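You operate a simulated robot arm through the tools that you are given. There is no shell and no other tool. Be economical: measure what you need, move in short steps, check, and stop when the job is done.

Carry out the task below with a simulated two-armed robot. There is one attempt and no reset: what you move stays moved.

## Task
Take the silver bracket from the green mat by the head cradle and put it on the green mat by the roller press. Then press the zero button two times. Then put one of the spacers from the green mat by the head cradle on the red tag. The order counts. Set down upright: silver bracket.

The check looks at the end state, three seconds after you hand in, the way a careful person would. Anything else that was tipped, shoved, dropped, spilled or broken makes it a failure.

## Robot
Two 7-joint arms with three-finger grippers on one trunk, on a base that drives. Base frame: it is fixed to the floor where the robot stands at the start and does not move with it; the origin is under the middle of the robot, x ahead of it, y to its left, z up; the surface under the hand at the start is at about z = 840. Lengths are in mm, angles in rad, forces in N, time in s.
The left shoulder is at the start at [70, 165, 1163], the right one opposite. With the tool pointing down near the work surface each hand reaches from about 380 to 880 mm from the robot's upright axis, wherever it stands, measured 20 degrees to its own side. Places, roughly: green mat by the roller press [600, 1200, 800]; zero button [-1600, 100, 800]. Payload 3.91 kg a hand.
Tool frame (each hand has its own): the origin (TCP) lies between the finger pads and is the grasp point; the fingertips stand 30 mm ahead of it; z points along the fingers, y is the line along which they close. The gripper opens to 116 mm. The gripper's body begins 73 mm behind the TCP.
Orientation is that of the tool frame in the base frame, as a unit quaternion [w, x, y, z]. With the fingers straight down and closing along the base's y, the tool's x points along the base's -x, its y along +y and its z along -z.

## Interface
- The arms move only by the tool move_arm. It takes "left_steps", "right_steps" or both (then of equal length, played together; a hand with none holds still); each is a list of rows, each a list of 7 numbers: the shift along the tool's x, y, z in units of 50 mm (1.0 is 50 mm), then the turn, a rotation vector about the tool's x, y, z in units of 6 degrees (1.0 is 6 degrees), then the opening, from 0 (shut) to 1 (fully open). In form: [[tx, ty, tz, ax, ay, az, gripper], ...]. A call has 1 to 8 rows; each row shifts and turns the commanded pose from where the row before left it, along the tool's axes as they then stand. A call with a number of a shift or a turn outside -1 to 1 is refused whole. Rows are played at 5 a second. More than 50 mm and 0.15 rad between two rows, or a gripper value outside its range, and nothing of the call is played. Where a pose cannot be reached the arm comes as near as it can. A force on the tool above 40 N (or 10 N above the force at the start of the call, whichever is more), or a blocked arm, ends the call early, and 0.2 s more pass. The fingers move at their own pace (about 153 mm/s each) and stop on an object; they squeeze with about 33 N. The grip force told is the motor's: it shows also when the fingers shut on nothing. Time passes only in rows, and 0.2 s behind the last, so rows that do not move let the fingers close. It gives the time, the measured TCP pose, the force on the tool (base axes), the opening and the grip force at its end, in the units of the frame above (readings bear some noise), with the torque about the TCP (base axes, N m) and any sound that the robot's microphone picked up.
- Cameras (640 x 400 px; columns grow to the right, rows downward): "scene" is now at [142.1, 48.5, 1491.8]; the picture's right is [0.39, -0.92, -0.00], its down [-0.54, -0.23, -0.81] and it looks along [0.75, 0.32, -0.58] (base axes); focal length 292 px, centre (320, 200). "left" rides on the left gripper at [75, 17, -88] in its tool frame; the picture's right is [-0.22, 0.97, 0.00], its down [-0.70, -0.16, -0.70] and it looks along [-0.68, -0.16, 0.71] (tool axes); focal length 247 px, centre (320, 200). "right" rides on the right gripper at [52, 56, -88] in its tool frame; the picture's right is [-0.73, 0.68, 0.00], its down [-0.49, -0.52, -0.70] and it looks along [-0.48, -0.51, 0.71] (tool axes); focal length 247 px, centre (320, 200).
- snapshot(camera): a new picture of that camera. The clock stands still meanwhile.
- lift_body(by): slides the trunk up (or, below 0, down) by that many mm; the arms and the scene camera ride with it, the base frame stays. It gives what a move gives, with no picture.
- roll_base(legs): drives the robot by 1 to 6 legs, each [ahead, left, turn to the left] in mm, mm and rad, along the robot's own axes; the way and the turn of a leg run together, so that a leg with both is an arc; at most 1500 mm and 3.142 rad a leg. The arms and the cameras ride along, it lands a little off, and it stops where it bumps. It gives what a move gives.
- head_to(pan, tilt): turns the head with the scene camera to pan (to the left, within 1.501 rad either way) and tilt (down, from -0.506 to 1.204), counted from straight ahead of the robot. It gives what a move gives.
- probe_pixels(camera, pixels): for up to 12 pixels [column, row] of the newest picture of that camera ("zoom" is the newest enlarged one), the place [x, y, z] in the base frame of the surface seen there, good to about 3 mm, but the place of the scene camera against the robot may be out by one fixed shift of up to 25 mm in any direction. The clock stands still meanwhile.
- inspect(camera, box): a new picture of the part [left, top, right, bottom] of that camera's present view, enlarged. The clock stands still meanwhile.
- finish_job(): hands the job in; it is judged then, once.

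Keep the steps short. Do not move on a guess: measure, check each grasp and each placing, and mend mistakes. In all there are 110 turns and 100 pictures (those below and enlarged ones count). Leave the grippers open and the arms clear of the work at the hand-in unless told otherwise, and finish with a single line.

The tools are called after "Call:" as a command line: name --argument value ..., lists and objects as JSON in quotes. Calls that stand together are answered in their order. move_arm: Moves the arms, as the interface text tells. Its arguments: {"type":"object","properties":{"left_steps":{"type":"array","items":{"type":"array","items":{"type":"number"}}},"right_steps":{"type":"array","items":{"type":"array","items":{"type":"number"}}}},"required":[]} The other tools are called the same way: lift_body (by) slides the trunk up or down; roll_base (legs) drives the base; head_to (pan, tilt) turns the head that bears the scene camera; snapshot (camera) takes a picture; probe_pixels (camera, pixels) gives the place of the surface under pixels of a picture; inspect (camera, box) takes an enlarged picture of a part of a camera's view; finish_job () hands the job in.

At the start:

```text
time: 0.0
left_tool_pos: [555.1, 395.6, 1176.1]
left_tool_rot: [0.0, 0.0, 1.0, 0.0]
left_force: [-0.4, 0.5, 0.3]
left_torque: [-0.02, 0.01, 0.01]
left_opening: 116.1
left_grasp_force: 0.0
right_tool_pos: [670.4, -121.5, 1078.1]
right_tool_rot: [0.0, 0.0, 1.0, -0.001]
right_force: [-0.4, 0.0, 0.5]
right_torque: [-0.04, -0.02, 0.03]
right_opening: 116.1
right_grasp_force: 0.1
trunk travel left (down, up): [-700.0, 140.0]
robot x, y, heading: [-2.2, -0.7, 0.003]
head pan, tilt: [0.398, 0.62]
```

scene: 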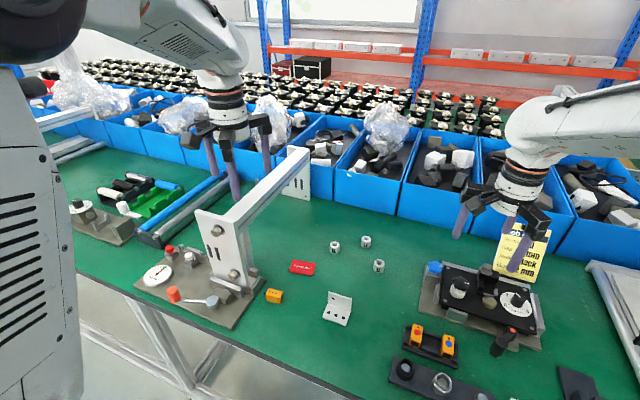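
right: 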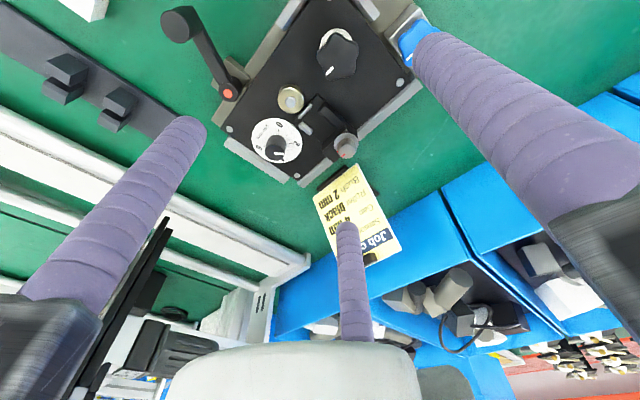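
left: 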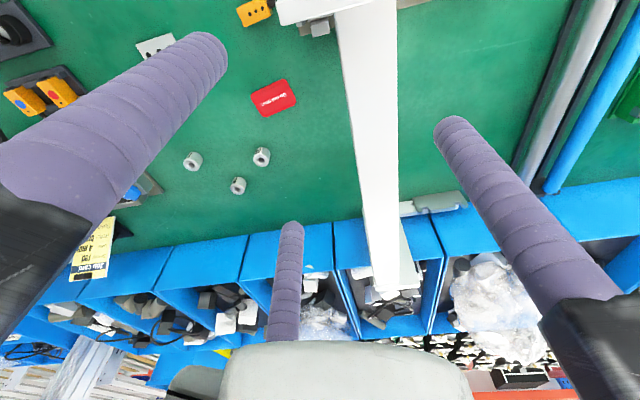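

I see the silver bracket near (337,308), three spacers near (335,246), (366,241), (379,265) and the red tag near (303,267). I'll enlarge that part and probe it.

Call:
inspect --camera "scene" --box '[240, 220, 420, 340]'

Call:
probe_pixels --camera "scene" --pixels '[[337, 300], [335, 318], [335, 246], [366, 241], [379, 265], [303, 267], [274, 295], [320, 340], [90, 225], [165, 255], [215, 225], [300, 170]]'

```text
3.33 times, centred on (330, 280) of scene
```

zoom: 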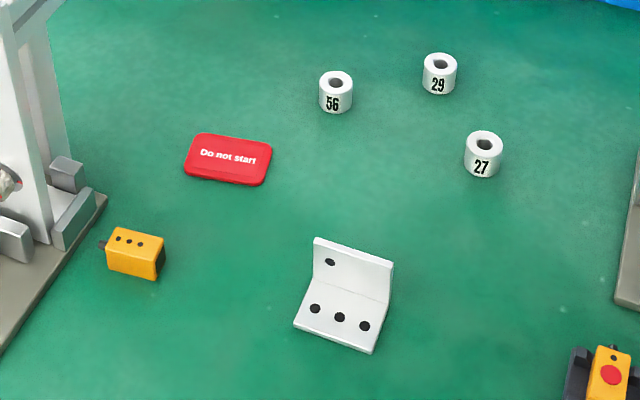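

```text
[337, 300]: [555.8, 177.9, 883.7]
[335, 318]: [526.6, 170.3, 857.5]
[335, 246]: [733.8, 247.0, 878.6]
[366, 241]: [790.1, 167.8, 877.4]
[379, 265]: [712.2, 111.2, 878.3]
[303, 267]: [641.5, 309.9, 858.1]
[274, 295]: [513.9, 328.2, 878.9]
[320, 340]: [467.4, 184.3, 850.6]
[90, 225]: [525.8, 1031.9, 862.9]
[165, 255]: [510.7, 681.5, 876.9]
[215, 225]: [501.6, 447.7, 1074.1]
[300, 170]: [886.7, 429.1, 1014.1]
```

Next I look around: to the left for the roller press, and to the right for anything that could be the head cradle.

Call:
head_to --pan 1.1 --tilt 0.55

Call:
snapshot --camera "scene"

Call:
head_to --pan -0.3 --tilt 0.6

Call:
snapshot --camera "scene"

```text
time: 1.1
left_tool_pos: [556.2, 396.2, 1176.4]
left_tool_rot: [0.0, 0.0, 1.0, 0.0]
left_force: [-0.9, -0.5, 0.2]
left_torque: [-0.02, -0.01, -0.01]
left_opening: 116.0
left_grasp_force: 0.0
right_tool_pos: [671.1, -121.0, 1077.7]
right_tool_rot: [0.0, 0.0, 1.0, 0.0]
right_force: [-0.6, -0.2, 0.7]
right_torque: [-0.02, 0.02, -0.01]
right_opening: 115.8
right_grasp_force: 0.1
trunk travel left (down, up): [-700.0, 140.0]
robot x, y, heading: [2.3, 1.3, 0.004]
head pan, tilt: [1.1, 0.55]
```

```text
95 pictures are left
```

scene: 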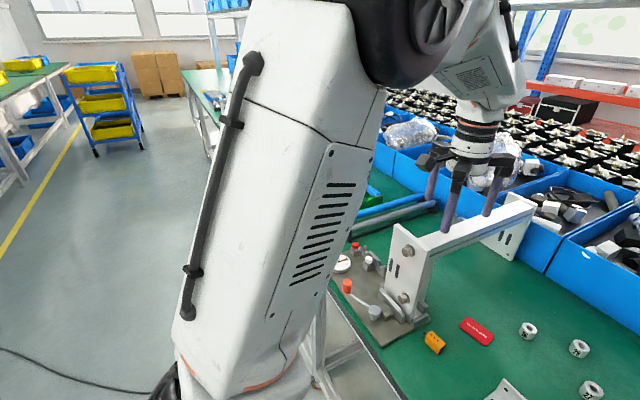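

```text
time: 2.6
left_tool_pos: [555.2, 396.6, 1175.9]
left_tool_rot: [0.0, -0.001, 1.0, 0.0]
left_force: [0.0, 0.4, 0.7]
left_torque: [-0.01, 0.01, -0.05]
left_opening: 115.9
left_grasp_force: 0.1
right_tool_pos: [670.5, -120.8, 1077.3]
right_tool_rot: [-0.001, 0.0, 1.0, 0.0]
right_force: [-0.4, 0.3, -0.2]
right_torque: [-0.02, -0.02, -0.01]
right_opening: 115.8
right_grasp_force: 0.2
trunk travel left (down, up): [-700.0, 140.0]
robot x, y, heading: [0.3, -1.0, 0.0]
head pan, tilt: [-0.3, 0.6]
```

```text
94 pictures are left
```

scene: 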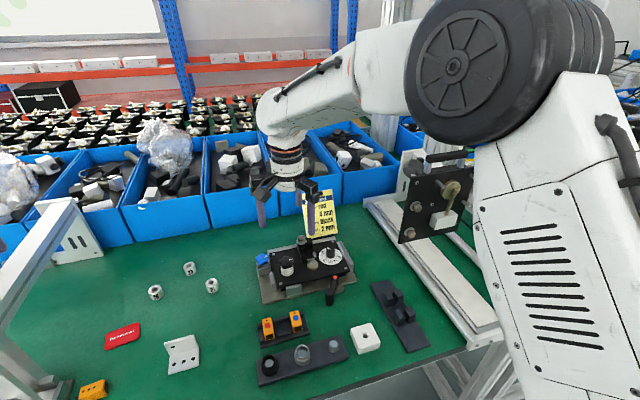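

There is a yellow job card at about (320,212). I read it, and look over the instrument nearby.

Call:
inspect --camera "scene" --box '[240, 170, 400, 290]'

Call:
inspect --camera "right" --box '[200, 20, 440, 280]'

```text
3.33 times, centred on (320, 230) of scene
```

zoom: 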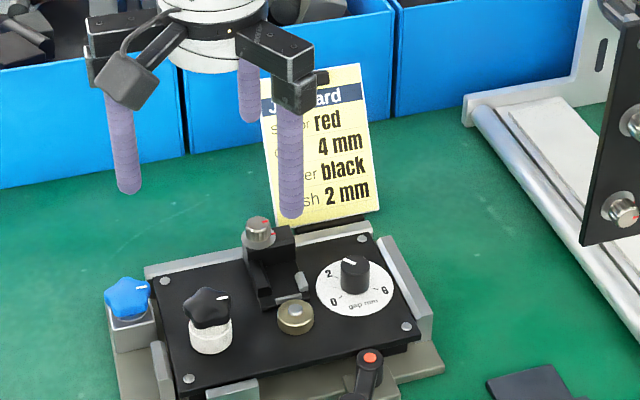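

```text
1.54 times, centred on (320, 150) of right
```

zoom: 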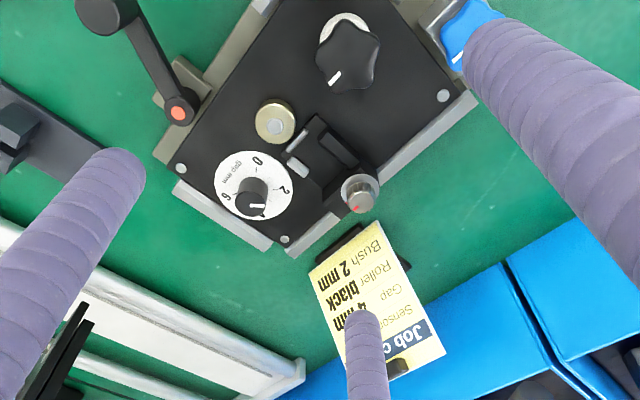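

The hand looks three-fingered, unlike the text. I check by half-closing the left gripper in free air and looking.

Call:
move_arm --left_steps '[[0, 0, 0, 0, 0, 0, 0.4], [0, 0, 0, 0, 0, 0, 0.4], [0, 0, 0, 0, 0, 0, 0.4]]'

Call:
snapshot --camera "left"

```text
time: 3.4
left_tool_pos: [554.7, 396.7, 1176.7]
left_tool_rot: [0.0, 0.001, 1.0, 0.0]
left_force: [0.3, 0.2, 0.4]
left_torque: [-0.02, 0.0, 0.02]
left_opening: 46.4
left_grasp_force: 0.1
right_tool_pos: [670.1, -120.1, 1077.7]
right_tool_rot: [0.0, 0.001, 1.0, 0.0]
right_force: [-0.3, -0.4, 0.5]
right_torque: [0.0, 0.01, -0.01]
right_opening: 115.9
right_grasp_force: 0.0
trunk travel left (down, up): [-700.0, 140.0]
robot x, y, heading: [-2.7, 0.3, -0.002]
head pan, tilt: [-0.3, 0.6]
```

```text
91 pictures are left
```

left: 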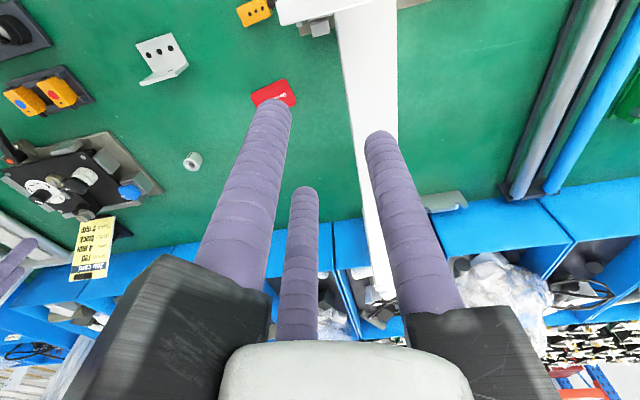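

The three fingers converge on the TCP. One is on +y and two are on the -y side, so I allow for all three. Next I measure the bracket with the left hand camera, which has no fixed shift, at about (160,60).

Call:
inspect --camera "left" --box '[100, 0, 300, 125]'

Call:
probe_pixels --camera "left" --pixels '[[138, 45], [172, 34], [188, 66], [140, 83], [150, 71], [148, 52], [160, 51], [171, 47], [120, 60], [260, 90], [193, 162]]'

```text
3.20 times, centred on (200, 62) of left
```

zoom: 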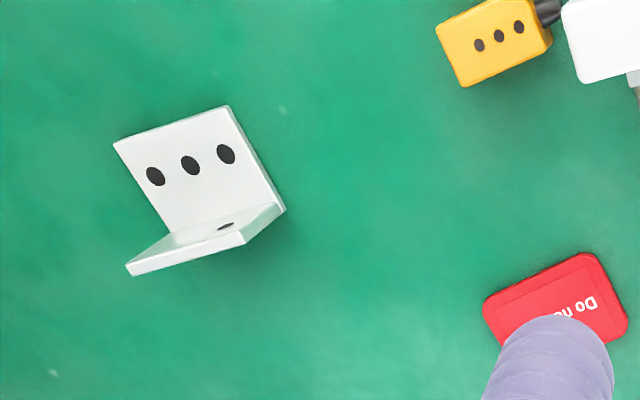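

```text
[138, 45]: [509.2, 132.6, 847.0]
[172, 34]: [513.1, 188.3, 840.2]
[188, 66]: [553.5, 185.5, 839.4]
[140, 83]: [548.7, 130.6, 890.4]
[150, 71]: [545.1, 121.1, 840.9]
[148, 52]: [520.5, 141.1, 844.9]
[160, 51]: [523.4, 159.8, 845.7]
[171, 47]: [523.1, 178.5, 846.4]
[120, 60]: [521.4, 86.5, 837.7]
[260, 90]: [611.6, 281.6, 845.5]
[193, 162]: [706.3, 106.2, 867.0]
```

I probe the vertical flange's edges in the zoom picture.

Call:
probe_pixels --camera "zoom" --pixels '[[133, 267], [240, 239], [190, 252], [190, 246], [140, 258], [238, 228], [270, 210], [276, 206], [170, 228], [120, 146], [226, 112], [560, 300]]'

```text
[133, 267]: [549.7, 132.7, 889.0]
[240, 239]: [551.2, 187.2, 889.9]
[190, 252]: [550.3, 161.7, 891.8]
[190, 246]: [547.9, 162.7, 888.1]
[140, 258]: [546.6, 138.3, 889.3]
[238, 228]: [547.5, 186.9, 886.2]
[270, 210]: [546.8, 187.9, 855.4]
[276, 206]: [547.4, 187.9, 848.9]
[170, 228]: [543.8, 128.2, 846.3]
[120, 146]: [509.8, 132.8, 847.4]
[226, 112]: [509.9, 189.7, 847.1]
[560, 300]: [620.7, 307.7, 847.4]
```

The bracket's upright flange is a plate with inner face x≈547, outer face ≈552, y 131–189, top z≈890. Its foot is towards the robot, top z≈846. I'll grip the upright plate from above, closing along base x. First I move the left hand 236 mm to -y and begin the quarter turn.

Call:
move_arm --left_steps '[[0, -0.95, 0, 0, 0, 0, 0.9], [0, -0.95, 0, 0, 0, 0, 0.9], [0, -0.95, 0, 0, 0, 0, 0.9], [0, -0.95, 0, 0, 0, 0, 0.9], [0, -0.94, 0, 0, 0, 0, 0.9], [0, 0, 0, 0, 0, 1, 0.9], [0, 0, 0, 0, 0, 1, 0.9], [0, 0, 0, 0, 0, 1, 0.9]]'

Call:
move_arm --left_steps '[[0, 0, 0, 0, 0, 1, 0.9], [0, 0, 0, 0, 0, 1, 0.9], [0, 0, 0, 0, 0, 1, 0.9], [0, 0, 0, 0, 0, 1, 0.9], [0, 0, 0, 0, 0, 1, 0.9], [0, 0, 0, 0, 0, 1, 0.9], [0, 0, 0, 0, 0, 1, 0.9], [0, 0, 0, 0, 0, 1, 0.9]]'

Call:
move_arm --left_steps '[[0, 0, 0.9, 0, 0, 1, 0.9], [0, 0, 0.9, 0, 0, 1, 0.9], [0, 0, 0.9, 0, 0, 1, 0.9], [0, 0, 0.9, 0, 0, 1, 0.9]]'

Call:
snapshot --camera "left"

```text
time: 5.2
left_tool_pos: [554.7, 159.5, 1178.0]
left_tool_rot: [0.0, 0.157, 0.988, 0.0]
left_force: [0.0, -0.3, 0.5]
left_torque: [0.01, -0.03, -0.01]
left_opening: 104.6
left_grasp_force: 0.1
right_tool_pos: [670.6, -120.5, 1077.9]
right_tool_rot: [0.001, 0.0, 1.0, 0.0]
right_force: [-0.2, -0.5, -0.8]
right_torque: [-0.02, -0.01, 0.02]
right_opening: 116.0
right_grasp_force: 0.1
trunk travel left (down, up): [-700.0, 140.0]
robot x, y, heading: [-0.2, -1.5, 0.0]
head pan, tilt: [-0.3, 0.6]
```

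```text
time: 7.0
left_tool_pos: [555.0, 159.3, 1176.0]
left_tool_rot: [0.0, 0.545, 0.838, 0.001]
left_force: [0.4, 0.4, 0.6]
left_torque: [0.0, 0.01, 0.01]
left_opening: 104.4
left_grasp_force: 0.0
right_tool_pos: [670.9, -121.0, 1078.0]
right_tool_rot: [0.0, 0.001, 1.0, 0.0]
right_force: [0.0, -0.4, 0.2]
right_torque: [0.01, 0.02, -0.01]
right_opening: 116.1
right_grasp_force: 0.0
trunk travel left (down, up): [-700.0, 140.0]
robot x, y, heading: [-0.2, 1.2, 0.003]
head pan, tilt: [-0.3, 0.6]
```

```text
time: 8.0
left_tool_pos: [557.3, 159.1, 992.1]
left_tool_rot: [-0.001, 0.708, 0.706, -0.001]
left_force: [-0.1, -0.7, -0.4]
left_torque: [-0.02, 0.03, 0.01]
left_opening: 104.0
left_grasp_force: 0.1
right_tool_pos: [672.0, -120.2, 1077.6]
right_tool_rot: [-0.001, 0.0, 1.0, -0.001]
right_force: [-0.2, 0.1, 0.1]
right_torque: [-0.02, 0.03, -0.03]
right_opening: 116.0
right_grasp_force: 0.1
trunk travel left (down, up): [-700.0, 140.0]
robot x, y, heading: [-2.0, -2.5, 0.003]
head pan, tilt: [-0.3, 0.6]
```

```text
89 pictures are left
```

left: 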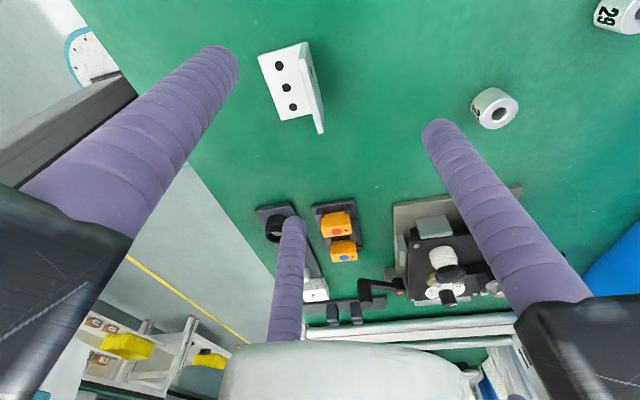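

The hand now points down with its y along base +x, at z=992. I probe the flange again from here.

Call:
probe_pixels --camera "left" --pixels '[[303, 44], [321, 130], [318, 120], [308, 70], [319, 90], [258, 55], [282, 118], [240, 100], [345, 110], [308, 46]]'

Call:
inspect --camera "left" --box '[220, 20, 380, 150]'

```text
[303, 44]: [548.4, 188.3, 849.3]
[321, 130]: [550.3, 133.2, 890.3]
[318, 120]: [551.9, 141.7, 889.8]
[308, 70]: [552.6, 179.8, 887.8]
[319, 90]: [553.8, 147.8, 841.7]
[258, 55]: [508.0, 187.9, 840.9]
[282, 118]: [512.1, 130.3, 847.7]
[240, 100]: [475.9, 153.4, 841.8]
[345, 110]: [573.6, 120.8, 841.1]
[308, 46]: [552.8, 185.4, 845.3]
```

```text
3.08 times, centred on (300, 85) of left
```

zoom: 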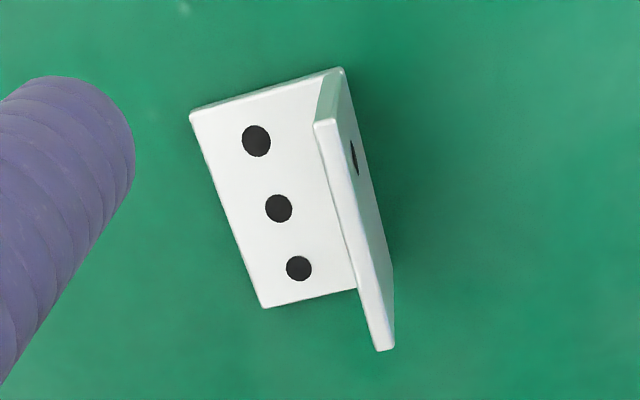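

The plate centre is at about (550,160). I shift 5 mm in -x and go down to TCP z≈885, with the tips at about 855, above the foot.

Call:
move_arm --left_steps '[[0, -0.1, 0.4, 0, 0, 0, 0.9], [0, 0, 0.6, 0, 0, 0, 0.9], [0, 0, 0.6, 0, 0, 0, 0.9], [0, 0, 0.5, 0, 0, 0, 0.9], [0, 0, 0, 0, 0, 0, 0.9]]'

Call:
snapshot --camera "left"

```text
time: 9.2
left_tool_pos: [549.5, 159.6, 890.8]
left_tool_rot: [0.0, 0.707, 0.707, 0.0]
left_force: [0.5, -0.7, 0.3]
left_torque: [-0.02, 0.03, 0.02]
left_opening: 104.4
left_grasp_force: 0.0
right_tool_pos: [670.3, -121.3, 1078.0]
right_tool_rot: [0.0, 0.0, 1.0, 0.0]
right_force: [-0.4, 0.4, 0.7]
right_torque: [0.03, -0.02, -0.05]
right_opening: 116.0
right_grasp_force: 0.0
trunk travel left (down, up): [-700.0, 140.0]
robot x, y, heading: [0.3, -2.2, 0.0]
head pan, tilt: [-0.3, 0.6]
```

```text
87 pictures are left
```

left: 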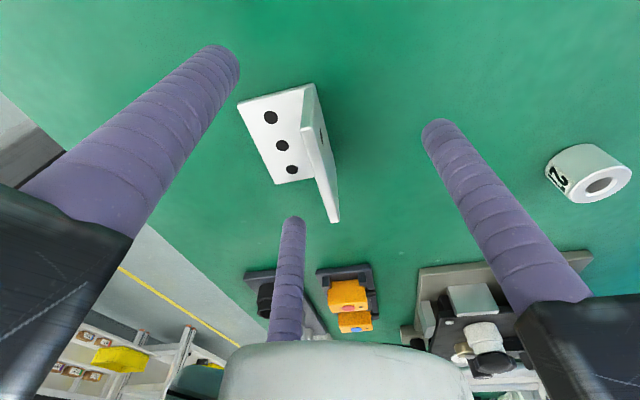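

The plate lies between the fingers. I go 6 mm lower and close.

Call:
move_arm --left_steps '[[0, 0, 0.12, 0, 0, 0, 0.9], [0, 0, 0, 0, 0, 0, 0.3], [0, 0, 0, 0, 0, 0, 0.3], [0, 0, 0, 0, 0, 0, 0.0], [0, 0, 0, 0, 0, 0, 0.0], [0, 0, 0, 0, 0, 0, 0.0]]'

Call:
snapshot --camera "left"

```text
time: 10.6
left_tool_pos: [550.1, 159.0, 886.0]
left_tool_rot: [0.0, 0.707, 0.708, 0.0]
left_force: [0.7, -0.4, 0.5]
left_torque: [0.07, 0.0, -0.01]
left_opening: 12.2
left_grasp_force: 32.9
right_tool_pos: [670.7, -120.3, 1077.5]
right_tool_rot: [-0.001, 0.0, 1.0, 0.0]
right_force: [-0.4, 0.1, 0.2]
right_torque: [-0.01, 0.03, -0.01]
right_opening: 115.9
right_grasp_force: 0.0
trunk travel left (down, up): [-700.0, 140.0]
robot x, y, heading: [0.2, -4.2, 0.001]
head pan, tilt: [-0.3, 0.6]
```

```text
86 pictures are left
```

left: 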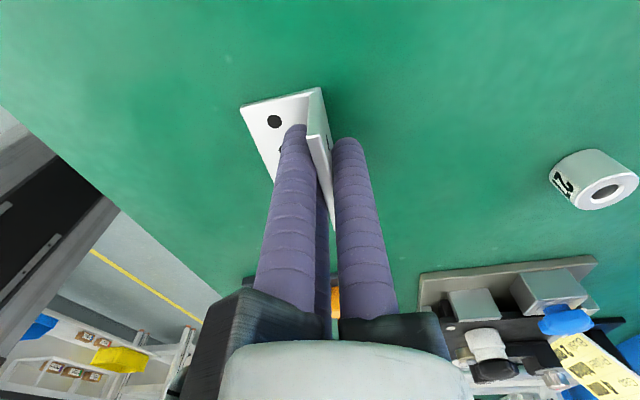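

It gripped at opening 12 mm with 33 N. I lift it to about z=1085 and look.

Call:
move_arm --left_steps '[[0, 0, -0.5, 0, 0, 0, 0], [0, 0, -0.7, 0, 0, 0, 0], [0, 0, -0.8, 0, 0, 0, 0], [0, 0, -1, 0, 0, 0, 0], [0, 0, -1, 0, 0, 0, 0]]'

Call:
snapshot --camera "left"

Call:
head_to --pan 0.35 --tilt 0.6

Call:
snapshot --camera "scene"

```text
time: 11.8
left_tool_pos: [548.5, 158.7, 1089.8]
left_tool_rot: [-0.001, 0.707, 0.707, 0.0]
left_force: [-0.4, 0.0, -1.0]
left_torque: [0.05, -0.01, 0.0]
left_opening: 12.3
left_grasp_force: 33.2
right_tool_pos: [670.2, -120.0, 1079.4]
right_tool_rot: [0.001, 0.0, 1.0, 0.0]
right_force: [0.1, 1.1, 0.5]
right_torque: [-0.02, 0.0, 0.02]
right_opening: 116.2
right_grasp_force: 0.0
trunk travel left (down, up): [-700.0, 140.0]
robot x, y, heading: [-1.5, -1.9, -0.004]
head pan, tilt: [-0.3, 0.6]
```

```text
85 pictures are left
```

left: 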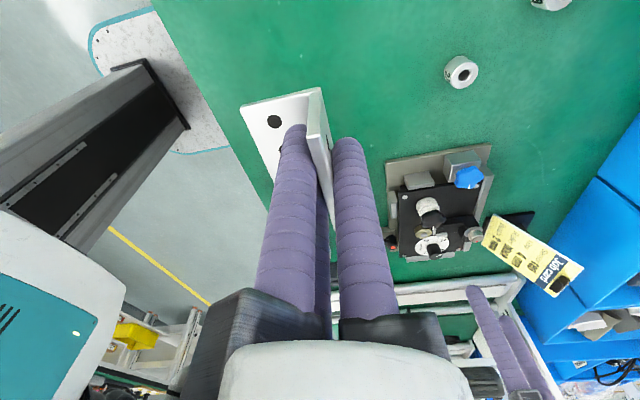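

```text
time: 12.8
left_tool_pos: [550.5, 158.2, 1086.7]
left_tool_rot: [0.0, 0.707, 0.707, 0.0]
left_force: [0.9, 0.3, -0.9]
left_torque: [0.01, -0.02, 0.02]
left_opening: 12.4
left_grasp_force: 32.8
right_tool_pos: [670.3, -121.0, 1077.7]
right_tool_rot: [0.0, 0.001, 1.0, 0.0]
right_force: [-0.2, -0.3, 0.3]
right_torque: [0.03, 0.02, 0.0]
right_opening: 116.1
right_grasp_force: 0.1
trunk travel left (down, up): [-700.0, 140.0]
robot x, y, heading: [4.7, 1.1, 0.004]
head pan, tilt: [0.351, 0.6]
```

```text
84 pictures are left
```

scene: 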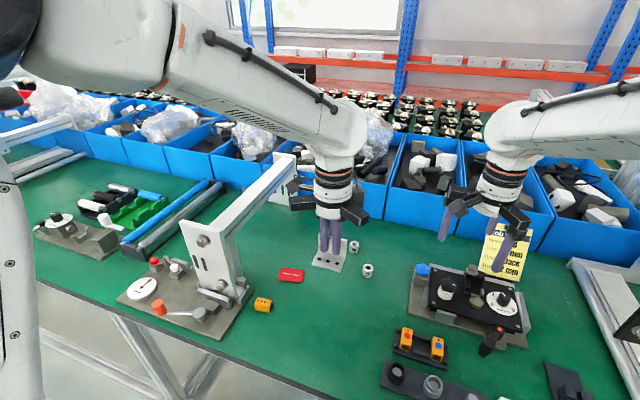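

The bracket hangs level and is held firmly. The bench carries tall frames, so I raise the trunk, back away from the bench, and then drive to the left.

Call:
lift_body --by 140

Call:
roll_base --legs '[[-450, 0, 0], [0, 900, 0]]'

Call:
head_to --pan 0.0 --tilt 0.55

Call:
snapshot --camera "scene"

```text
time: 14.5
left_tool_pos: [549.8, 158.4, 1227.8]
left_tool_rot: [0.0, 0.707, 0.707, 0.0]
left_force: [-0.4, 0.0, 0.2]
left_torque: [0.01, -0.01, 0.0]
left_opening: 12.1
left_grasp_force: 32.2
right_tool_pos: [670.6, -120.8, 1217.6]
right_tool_rot: [0.0, 0.001, 1.0, 0.0]
right_force: [0.0, -0.1, -0.3]
right_torque: [-0.04, 0.0, 0.01]
right_opening: 116.1
right_grasp_force: 0.0
trunk travel left (down, up): [-840.0, 0.0]
robot x, y, heading: [-1.6, -0.6, -0.003]
head pan, tilt: [0.351, 0.6]
```

```text
time: 21.6
left_tool_pos: [100.5, 1054.7, 1229.2]
left_tool_rot: [0.0, 0.709, 0.705, 0.001]
left_force: [0.6, -0.8, -1.3]
left_torque: [-0.01, -0.01, -0.02]
left_opening: 12.0
left_grasp_force: 33.2
right_tool_pos: [221.6, 776.6, 1217.2]
right_tool_rot: [0.001, 0.002, 1.0, 0.0]
right_force: [-0.2, -0.1, -0.2]
right_torque: [-0.01, 0.01, 0.03]
right_opening: 115.9
right_grasp_force: 0.0
trunk travel left (down, up): [-840.0, 0.0]
robot x, y, heading: [-448.7, 900.5, -0.001]
head pan, tilt: [0.351, 0.6]
```

```text
time: 22.4
left_tool_pos: [100.7, 1057.1, 1227.9]
left_tool_rot: [0.001, 0.708, 0.706, 0.0]
left_force: [0.0, 0.4, -0.5]
left_torque: [0.0, 0.0, 0.01]
left_opening: 12.0
left_grasp_force: 32.1
right_tool_pos: [221.7, 776.9, 1218.6]
right_tool_rot: [0.0, 0.002, 1.0, 0.0]
right_force: [-0.8, -0.7, 0.3]
right_torque: [-0.01, -0.01, 0.04]
right_opening: 116.0
right_grasp_force: 0.0
trunk travel left (down, up): [-840.0, 0.0]
robot x, y, heading: [-448.6, 904.1, -0.004]
head pan, tilt: [0.0, 0.55]
```

```text
83 pictures are left
```

scene: 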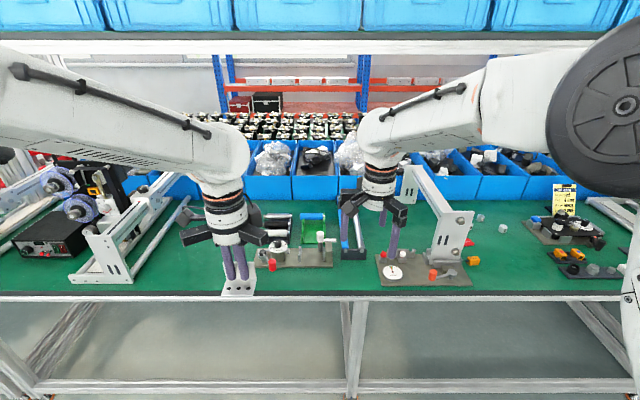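

I see a station with a red knob and a green frame near (290,245), a gray and blue roller frame, and a white frame to the left. I enlarge and probe it.

Call:
inspect --camera "scene" --box '[0, 140, 240, 300]'

Call:
inspect --camera "scene" --box '[220, 190, 400, 300]'

Call:
probe_pixels --camera "scene" --pixels '[[275, 240], [300, 262], [320, 235], [350, 245], [200, 280], [180, 245], [140, 265], [100, 285], [50, 245], [85, 205], [240, 205], [160, 235]]'

```text
2.50 times, centred on (120, 220) of scene
```

zoom: 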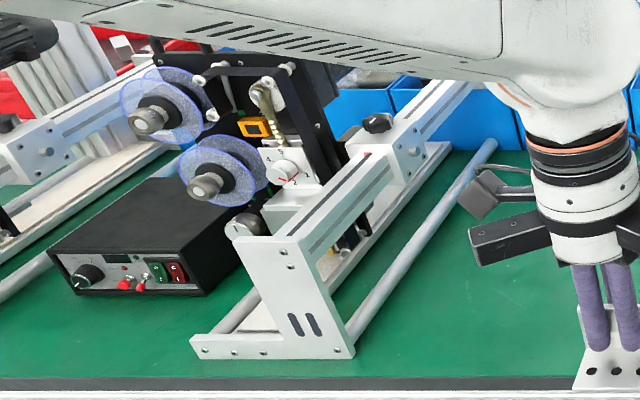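

```text
3.56 times, centred on (310, 245) of scene
```

zoom: 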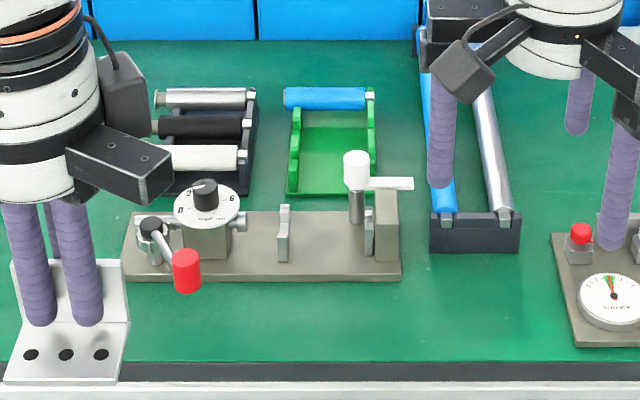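

```text
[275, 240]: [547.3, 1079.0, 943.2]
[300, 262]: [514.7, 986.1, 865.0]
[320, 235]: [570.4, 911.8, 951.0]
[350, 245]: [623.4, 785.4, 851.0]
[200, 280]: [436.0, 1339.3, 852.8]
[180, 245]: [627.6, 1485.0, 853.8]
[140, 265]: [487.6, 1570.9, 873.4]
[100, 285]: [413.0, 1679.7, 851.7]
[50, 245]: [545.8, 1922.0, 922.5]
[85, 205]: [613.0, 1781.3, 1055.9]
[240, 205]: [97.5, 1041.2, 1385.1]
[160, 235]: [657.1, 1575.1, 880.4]
```

The open mat between the press base (left end y≈1100) and the white frame (y≈1480) is free, and it matches the place given. I'll put the bracket near (590,1225). I drive 170 mm left and 450 mm ahead, then check.

Call:
roll_base --legs '[[0, 170, 0], [450, 0, 0]]'

Call:
snapshot --camera "left"

Call:
head_to --pan 0.3 --tilt 0.75

Call:
snapshot --camera "scene"

```text
time: 26.2
left_tool_pos: [549.7, 1226.6, 1229.1]
left_tool_rot: [0.001, 0.709, 0.705, 0.001]
left_force: [-0.2, 0.4, -0.8]
left_torque: [-0.03, -0.05, -0.01]
left_opening: 12.3
left_grasp_force: 32.8
right_tool_pos: [668.5, 945.6, 1219.3]
right_tool_rot: [0.001, 0.003, 1.0, 0.0]
right_force: [-0.2, 0.2, 0.9]
right_torque: [0.01, 0.02, 0.01]
right_opening: 116.0
right_grasp_force: 0.0
trunk travel left (down, up): [-840.0, 0.0]
robot x, y, heading: [1.8, 1072.8, -0.005]
head pan, tilt: [0.0, 0.55]
```

```text
80 pictures are left
```

left: 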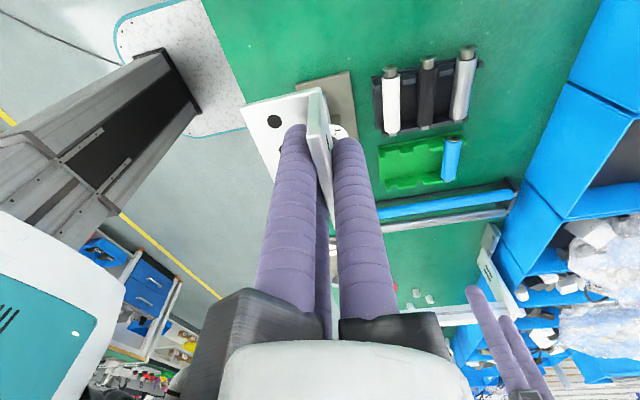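

```text
time: 27.0
left_tool_pos: [551.7, 1225.8, 1226.8]
left_tool_rot: [0.001, 0.709, 0.705, 0.0]
left_force: [-0.5, 0.2, -1.5]
left_torque: [0.0, 0.01, -0.01]
left_opening: 12.0
left_grasp_force: 33.1
right_tool_pos: [671.3, 946.5, 1217.4]
right_tool_rot: [0.0, 0.004, 1.0, 0.0]
right_force: [-0.2, 0.3, 0.2]
right_torque: [0.01, 0.02, 0.01]
right_opening: 115.8
right_grasp_force: 0.0
trunk travel left (down, up): [-840.0, 0.0]
robot x, y, heading: [-1.7, 1073.1, -0.005]
head pan, tilt: [0.3, 0.75]
```

```text
79 pictures are left
```

scene: 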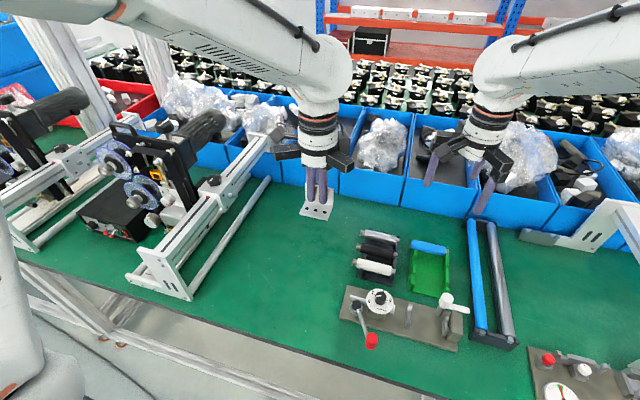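

I probe the press base's left edge, the roller rack and the free mat.

Call:
probe_pixels --camera "scene" --pixels '[[345, 315], [348, 288], [358, 255], [300, 290], [280, 255], [260, 285], [240, 240], [190, 298], [300, 320], [320, 360]]'

```text
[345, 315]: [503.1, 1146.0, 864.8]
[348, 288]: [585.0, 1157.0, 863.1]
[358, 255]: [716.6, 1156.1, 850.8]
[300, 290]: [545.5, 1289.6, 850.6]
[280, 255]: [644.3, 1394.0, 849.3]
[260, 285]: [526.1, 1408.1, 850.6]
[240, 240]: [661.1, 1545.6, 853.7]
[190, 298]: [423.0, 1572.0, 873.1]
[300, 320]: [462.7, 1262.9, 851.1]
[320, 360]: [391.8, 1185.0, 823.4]
```

The free spot is about (590,1255). I shift the hand there and lower the trunk by 140.

Call:
move_arm --left_steps '[[0.58, 0.76, 0, 0, 0, 0, 0], [0, 0, 0, 0, 0, 0, 0]]'

Call:
lift_body --by -140

Call:
move_arm --left_steps '[[0, 0, 0.9, 0, 0, 0, 0], [0, 0, 0.9, 0, 0, 0, 0], [0, 0, 0.9, 0, 0, 0, 0], [0, 0, 0.7, 0, 0, 0, 0], [0, 0, 0, 0, 0, 0, 0]]'

Call:
snapshot --camera "left"

```text
time: 27.6
left_tool_pos: [590.2, 1255.5, 1227.6]
left_tool_rot: [0.0, 0.709, 0.705, 0.0]
left_force: [0.2, 0.2, -1.0]
left_torque: [0.0, 0.0, -0.03]
left_opening: 12.3
left_grasp_force: 32.6
right_tool_pos: [671.9, 946.3, 1218.5]
right_tool_rot: [0.0, 0.002, 1.0, 0.001]
right_force: [0.1, -0.4, -0.1]
right_torque: [-0.02, 0.01, -0.02]
right_opening: 115.9
right_grasp_force: 0.0
trunk travel left (down, up): [-840.0, 0.0]
robot x, y, heading: [4.9, 1070.9, -0.004]
head pan, tilt: [0.3, 0.75]
```

```text
time: 29.3
left_tool_pos: [588.2, 1255.1, 1088.6]
left_tool_rot: [0.001, 0.709, 0.706, 0.0]
left_force: [0.5, -0.2, -0.7]
left_torque: [0.0, 0.0, 0.04]
left_opening: 12.2
left_grasp_force: 32.7
right_tool_pos: [670.5, 946.3, 1079.0]
right_tool_rot: [0.0, 0.003, 1.0, -0.001]
right_force: [-0.3, 0.0, -0.3]
right_torque: [0.01, -0.03, -0.01]
right_opening: 116.1
right_grasp_force: 0.1
trunk travel left (down, up): [-700.0, 140.0]
robot x, y, heading: [0.7, 1069.2, -0.011]
head pan, tilt: [0.3, 0.75]
```

```text
time: 30.5
left_tool_pos: [587.6, 1251.6, 919.1]
left_tool_rot: [0.0, 0.709, 0.705, 0.001]
left_force: [-0.2, -0.5, -0.2]
left_torque: [-0.01, -0.01, 0.0]
left_opening: 12.2
left_grasp_force: 33.4
right_tool_pos: [670.1, 946.4, 1078.9]
right_tool_rot: [0.0, 0.002, 1.0, -0.001]
right_force: [-0.8, -0.1, 0.5]
right_torque: [0.02, 0.01, -0.03]
right_opening: 116.2
right_grasp_force: 0.1
trunk travel left (down, up): [-700.0, 140.0]
robot x, y, heading: [1.2, 1069.5, -0.004]
head pan, tilt: [0.3, 0.75]
```

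```text
78 pictures are left
```

left: 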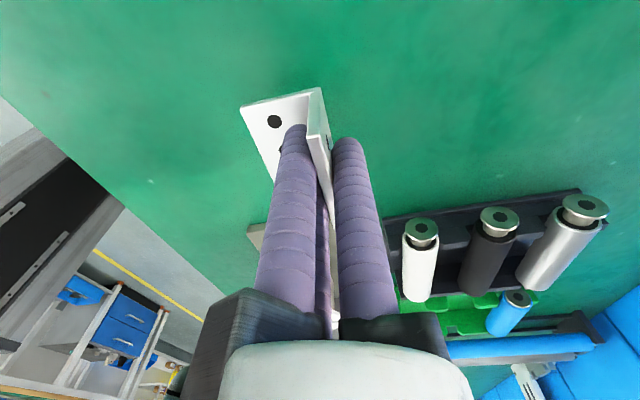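

The bracket is clear of everything. I probe the mat and the foot for the gap.

Call:
probe_pixels --camera "left" --pixels '[[220, 120], [400, 80], [230, 150], [260, 130], [300, 95], [310, 60]]'

Call:
move_arm --left_steps '[[0, 0, 0.3, 0, 0, 0, 0], [0, 0, 0.24, 0, 0, 0, 0], [0, 0, 0.04, 0, 0, 0, 0], [0, 0, 0, 0, 0, 0, 0]]'

```text
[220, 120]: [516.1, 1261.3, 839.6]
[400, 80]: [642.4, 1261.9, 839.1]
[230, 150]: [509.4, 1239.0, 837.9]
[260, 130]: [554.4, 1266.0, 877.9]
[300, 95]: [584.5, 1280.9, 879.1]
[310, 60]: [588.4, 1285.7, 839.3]
```

```text
time: 31.5
left_tool_pos: [587.7, 1253.1, 890.1]
left_tool_rot: [0.0, 0.709, 0.705, 0.0]
left_force: [-1.4, 0.7, -0.8]
left_torque: [0.0, -0.02, 0.01]
left_opening: 12.2
left_grasp_force: 33.6
right_tool_pos: [670.4, 946.8, 1078.1]
right_tool_rot: [0.0, 0.003, 1.0, 0.0]
right_force: [-0.7, 0.2, 0.2]
right_torque: [0.01, -0.03, 0.0]
right_opening: 115.9
right_grasp_force: 0.0
trunk travel left (down, up): [-700.0, 140.0]
robot x, y, heading: [2.2, 1071.8, -0.004]
head pan, tilt: [0.3, 0.75]
```

I'm at 890 and contact should come near 886. I go down in 1–2 mm steps, watching the force.

Call:
move_arm --left_steps '[[0, 0, 0.03, 0, 0, 0, 0], [0, 0, 0.03, 0, 0, 0, 0], [0, 0, 0, 0, 0, 0, 0]]'

```text
time: 32.3
left_tool_pos: [588.1, 1254.4, 885.8]
left_tool_rot: [-0.001, 0.709, 0.706, 0.0]
left_force: [0.3, 0.6, -0.6]
left_torque: [-0.01, 0.0, 0.02]
left_opening: 11.9
left_grasp_force: 33.0
right_tool_pos: [669.8, 947.1, 1079.1]
right_tool_rot: [0.0, 0.003, 1.0, 0.0]
right_force: [0.6, -0.1, 0.4]
right_torque: [0.0, 0.04, 0.03]
right_opening: 115.9
right_grasp_force: 0.0
trunk travel left (down, up): [-700.0, 140.0]
robot x, y, heading: [-1.1, 1071.1, -0.004]
head pan, tilt: [0.3, 0.75]
```

Call:
move_arm --left_steps '[[0, 0, 0.025, 0, 0, 0, 0], [0, 0, 0, 0, 0, 0, 0], [0, 0, 0, 0, 0, 0, 0]]'

```text
time: 33.1
left_tool_pos: [587.9, 1254.6, 885.4]
left_tool_rot: [0.0, 0.709, 0.705, 0.0]
left_force: [0.2, 0.2, 0.5]
left_torque: [0.01, -0.02, 0.0]
left_opening: 12.3
left_grasp_force: 32.9
right_tool_pos: [670.8, 946.0, 1078.6]
right_tool_rot: [0.0, 0.003, 1.0, 0.001]
right_force: [-0.4, -0.7, -0.4]
right_torque: [0.02, 0.02, -0.03]
right_opening: 115.7
right_grasp_force: 0.1
trunk travel left (down, up): [-700.0, 140.0]
robot x, y, heading: [1.3, 1074.0, 0.0]
head pan, tilt: [0.3, 0.75]
```

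Call:
move_arm --left_steps '[[0, 0, 0.025, 0, 0, 0, 0], [0, 0, 0, 0, 0, 0, 0], [0, 0, 0, 0, 0, 0, 0]]'

Call:
inspect --camera "left" --box '[220, 70, 380, 190]'

```text
time: 33.9
left_tool_pos: [587.3, 1255.1, 885.4]
left_tool_rot: [0.001, 0.709, 0.705, 0.001]
left_force: [0.9, -0.6, 8.3]
left_torque: [-0.02, 0.1, 0.0]
left_opening: 12.3
left_grasp_force: 32.9
right_tool_pos: [670.0, 945.7, 1078.1]
right_tool_rot: [0.0, 0.003, 1.0, 0.0]
right_force: [0.4, 0.3, -1.5]
right_torque: [0.01, -0.02, -0.04]
right_opening: 116.1
right_grasp_force: 0.0
trunk travel left (down, up): [-700.0, 140.0]
robot x, y, heading: [-4.7, 1070.8, -0.003]
head pan, tilt: [0.3, 0.75]
```

```text
3.33 times, centred on (300, 130) of left
```

zoom: 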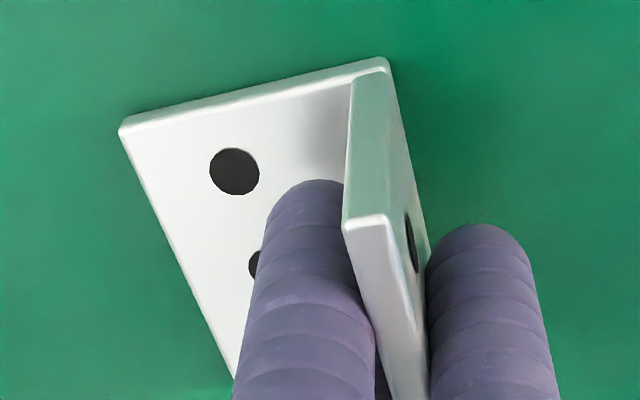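

Contact: 8 N upward. I open gently (back up 1 mm first), then rise and look.

Call:
move_arm --left_steps '[[0, 0, -0.015, 0, 0, 0, 0], [0, 0, 0, 0, 0, 0, 0.15], [0, 0, 0, 0, 0, 0, 0.4], [0, 0, 0, 0, 0, 0, 0.7], [0, 0, -0.3, 0, 0, 0, 0.7], [0, 0, -0.8, 0, 0, 0, 0.7], [0, 0, -1, 0, 0, 0, 0.7], [0, 0, -1, 0, 0, 0, 0.7]]'

Call:
snapshot --camera "left"

```text
time: 35.7
left_tool_pos: [588.1, 1254.7, 1041.7]
left_tool_rot: [0.0, 0.709, 0.706, 0.0]
left_force: [0.0, 0.0, 1.8]
left_torque: [-0.01, -0.05, 0.0]
left_opening: 81.1
left_grasp_force: 0.0
right_tool_pos: [669.5, 946.8, 1078.4]
right_tool_rot: [0.001, 0.002, 1.0, 0.0]
right_force: [0.9, -0.4, -0.1]
right_torque: [0.01, -0.01, 0.01]
right_opening: 116.0
right_grasp_force: 0.1
trunk travel left (down, up): [-700.0, 140.0]
robot x, y, heading: [-0.1, 1068.5, -0.012]
head pan, tilt: [0.3, 0.75]
```

```text
76 pictures are left
```

left: 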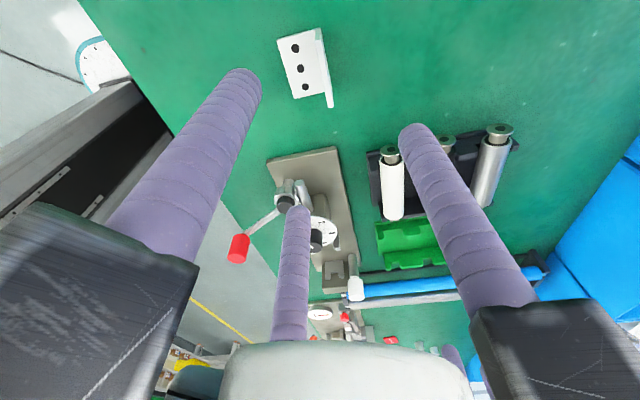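

The bracket stands upright and free at about (588,1255). Now the zero button. I raise the trunk, back off, drive back to the starting side, turn around and look.

Call:
lift_body --by 140

Call:
roll_base --legs '[[-450, 0, 0], [0, -970, 0], [0, 0, 1.57], [0, 0, 1.57]]'

Call:
head_to --pan 0.0 --tilt 0.55

Call:
snapshot --camera "scene"

```text
time: 37.3
left_tool_pos: [588.5, 1255.8, 1179.0]
left_tool_rot: [0.0, 0.709, 0.705, 0.0]
left_force: [0.3, -0.5, 0.2]
left_torque: [0.03, 0.0, -0.01]
left_opening: 81.2
left_grasp_force: 0.0
right_tool_pos: [670.2, 946.2, 1218.0]
right_tool_rot: [0.0, 0.003, 1.0, 0.0]
right_force: [-0.3, -0.3, -0.3]
right_torque: [0.01, 0.04, -0.03]
right_opening: 116.2
right_grasp_force: 0.1
trunk travel left (down, up): [-840.0, 0.0]
robot x, y, heading: [-0.1, 1071.2, -0.005]
head pan, tilt: [0.3, 0.75]
```

```text
time: 52.4
left_tool_pos: [-1055.4, -60.2, 1180.8]
left_tool_rot: [0.0, -0.69, 0.724, 0.0]
left_force: [-1.2, -0.2, 0.3]
left_torque: [0.01, 0.04, 0.03]
left_opening: 81.1
left_grasp_force: 0.0
right_tool_pos: [-1124.3, 251.4, 1217.3]
right_tool_rot: [0.001, 1.0, -0.023, -0.001]
right_force: [0.5, -0.5, -0.1]
right_torque: [-0.01, -0.01, -0.03]
right_opening: 116.3
right_grasp_force: 0.0
trunk travel left (down, up): [-840.0, 0.0]
robot x, y, heading: [-458.5, 97.4, 3.099]
head pan, tilt: [0.3, 0.75]
```

```text
time: 53.1
left_tool_pos: [-1055.6, -60.3, 1179.3]
left_tool_rot: [0.0, -0.691, 0.723, 0.0]
left_force: [0.4, -0.4, -0.5]
left_torque: [-0.01, 0.04, 0.03]
left_opening: 81.7
left_grasp_force: 0.0
right_tool_pos: [-1123.6, 251.8, 1218.4]
right_tool_rot: [0.0, 1.0, -0.024, 0.001]
right_force: [-0.4, -0.1, -0.4]
right_torque: [0.01, 0.03, -0.03]
right_opening: 115.9
right_grasp_force: 0.0
trunk travel left (down, up): [-840.0, 0.0]
robot x, y, heading: [-458.6, 96.6, 3.094]
head pan, tilt: [0.0, 0.55]
```

```text
75 pictures are left
```

scene: 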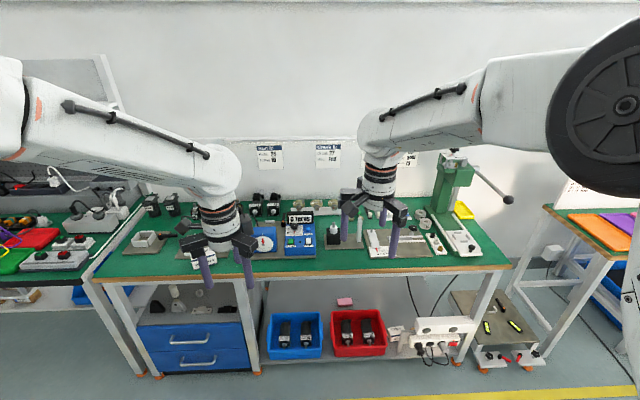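

The blue instrument with buttons at about (298,235) may carry the zero button. I enlarge it.

Call:
inspect --camera "scene" --box '[240, 185, 360, 265]'

Call:
inspect --camera "scene" --box '[330, 180, 500, 270]'

Call:
probe_pixels --camera "scene" --pixels '[[290, 240], [300, 240], [310, 240], [300, 220], [265, 243], [332, 240], [300, 265], [360, 235], [455, 230]]'

```text
5.00 times, centred on (300, 225) of scene
```

zoom: 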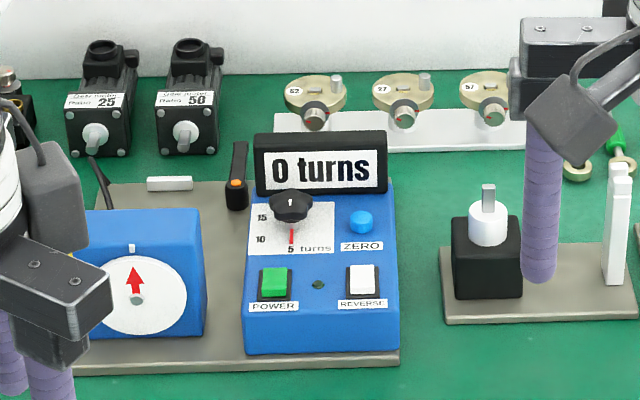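

```text
3.76 times, centred on (415, 225) of scene
```

zoom: 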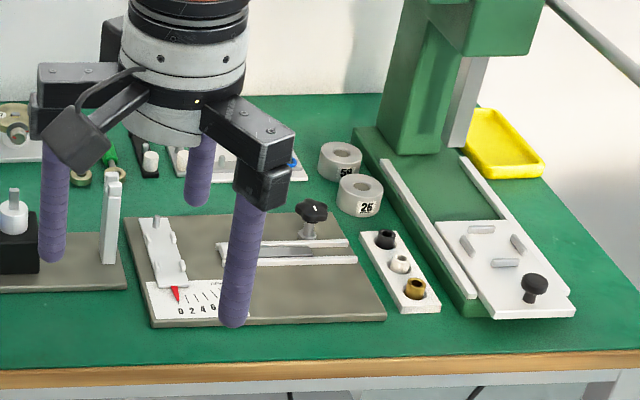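

```text
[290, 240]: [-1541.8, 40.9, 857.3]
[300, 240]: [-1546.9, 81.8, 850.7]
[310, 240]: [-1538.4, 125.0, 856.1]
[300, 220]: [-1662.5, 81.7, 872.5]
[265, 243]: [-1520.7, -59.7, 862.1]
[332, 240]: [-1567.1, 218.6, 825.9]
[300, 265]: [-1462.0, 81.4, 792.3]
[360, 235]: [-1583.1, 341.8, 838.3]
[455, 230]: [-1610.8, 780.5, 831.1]
```

The ZERO button is the blue cap at zoom (361,221), i.e. scene (312,229). I'll press it with the right hand. I straighten the heading and drive so the robot stands near x=-990, y≈-80, then measure with the right hand's camera.

Call:
roll_base --legs '[[0, 0, 0.045], [0, 177, 0], [530, 0, 0]]'

Call:
snapshot --camera "right"

Call:
head_to --pan -0.3 --tilt 0.8

Call:
snapshot --camera "scene"

```text
time: 57.7
left_tool_pos: [-1574.8, -261.6, 1180.5]
left_tool_rot: [0.0, -0.705, 0.709, 0.001]
left_force: [0.2, 0.1, -0.4]
left_torque: [0.01, -0.02, 0.02]
left_opening: 81.3
left_grasp_force: 0.0
right_tool_pos: [-1655.8, 47.0, 1218.4]
right_tool_rot: [0.0, 1.0, -0.002, -0.001]
right_force: [0.1, -0.6, -1.1]
right_torque: [0.01, 0.01, -0.02]
right_opening: 116.0
right_grasp_force: 0.1
trunk travel left (down, up): [-840.0, 0.0]
robot x, y, heading: [-988.6, -72.1, 3.138]
head pan, tilt: [0.0, 0.55]
```

```text
72 pictures are left
```

right: 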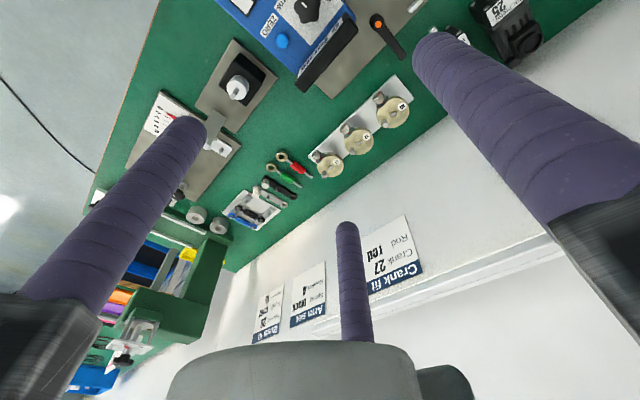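

```text
time: 58.5
left_tool_pos: [-1576.8, -261.7, 1179.5]
left_tool_rot: [0.001, -0.705, 0.709, 0.0]
left_force: [-0.7, -1.0, 0.6]
left_torque: [0.01, 0.0, -0.01]
left_opening: 81.4
left_grasp_force: 0.1
right_tool_pos: [-1658.3, 46.5, 1218.8]
right_tool_rot: [-0.001, 1.0, -0.002, 0.0]
right_force: [-0.1, -1.6, 0.5]
right_torque: [0.01, -0.04, 0.0]
right_opening: 116.1
right_grasp_force: 0.0
trunk travel left (down, up): [-840.0, 0.0]
robot x, y, heading: [-988.5, -77.2, 3.135]
head pan, tilt: [-0.3, 0.799]
```

```text
71 pictures are left
```

scene: 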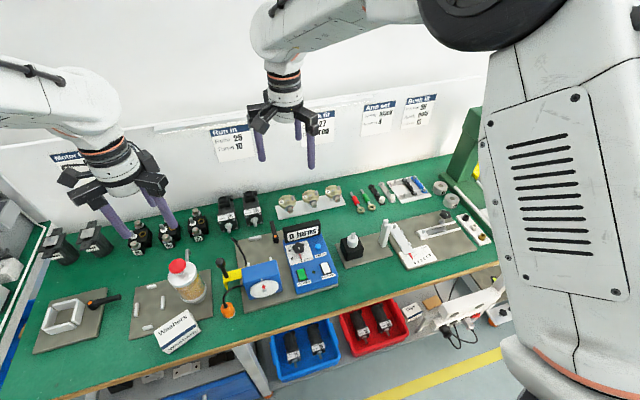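

The button is at (282,41) in the right camera's picture. I enlarge and probe around it.

Call:
inspect --camera "right" --box '[200, 0, 360, 100]'

Call:
probe_pixels --camera "right" --pixels '[[282, 41], [282, 44], [285, 39], [275, 50], [290, 55], [265, 20], [305, 12], [302, 25], [340, 32], [312, 80], [240, 4]]'

Call:
inspect --camera "scene" --box '[260, 210, 360, 300]'

```text
4.00 times, centred on (280, 50) of right
```

zoom: 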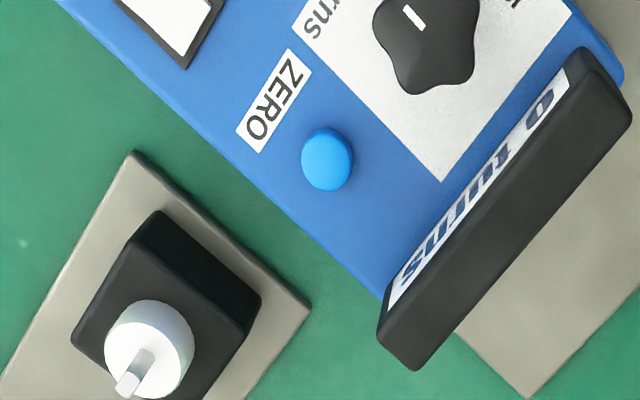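

```text
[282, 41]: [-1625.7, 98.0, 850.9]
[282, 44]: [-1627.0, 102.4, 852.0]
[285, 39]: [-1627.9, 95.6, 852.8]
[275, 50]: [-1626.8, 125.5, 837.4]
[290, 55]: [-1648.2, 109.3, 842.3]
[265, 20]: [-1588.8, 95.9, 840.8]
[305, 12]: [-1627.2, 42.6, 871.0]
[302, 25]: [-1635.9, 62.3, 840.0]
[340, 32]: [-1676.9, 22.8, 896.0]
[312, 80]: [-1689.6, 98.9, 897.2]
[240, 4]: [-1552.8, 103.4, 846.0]
```

```text
4.44 times, centred on (310, 255) of scene
```

zoom: 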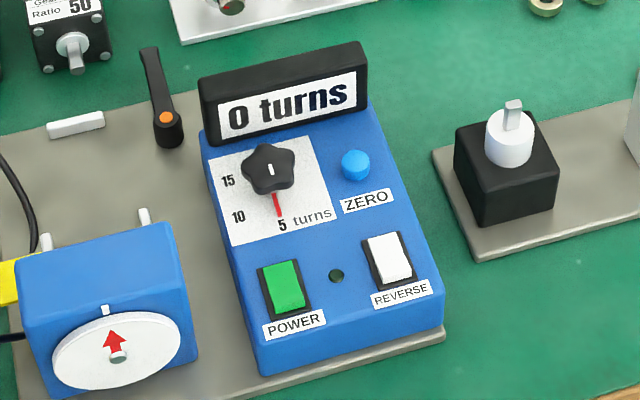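

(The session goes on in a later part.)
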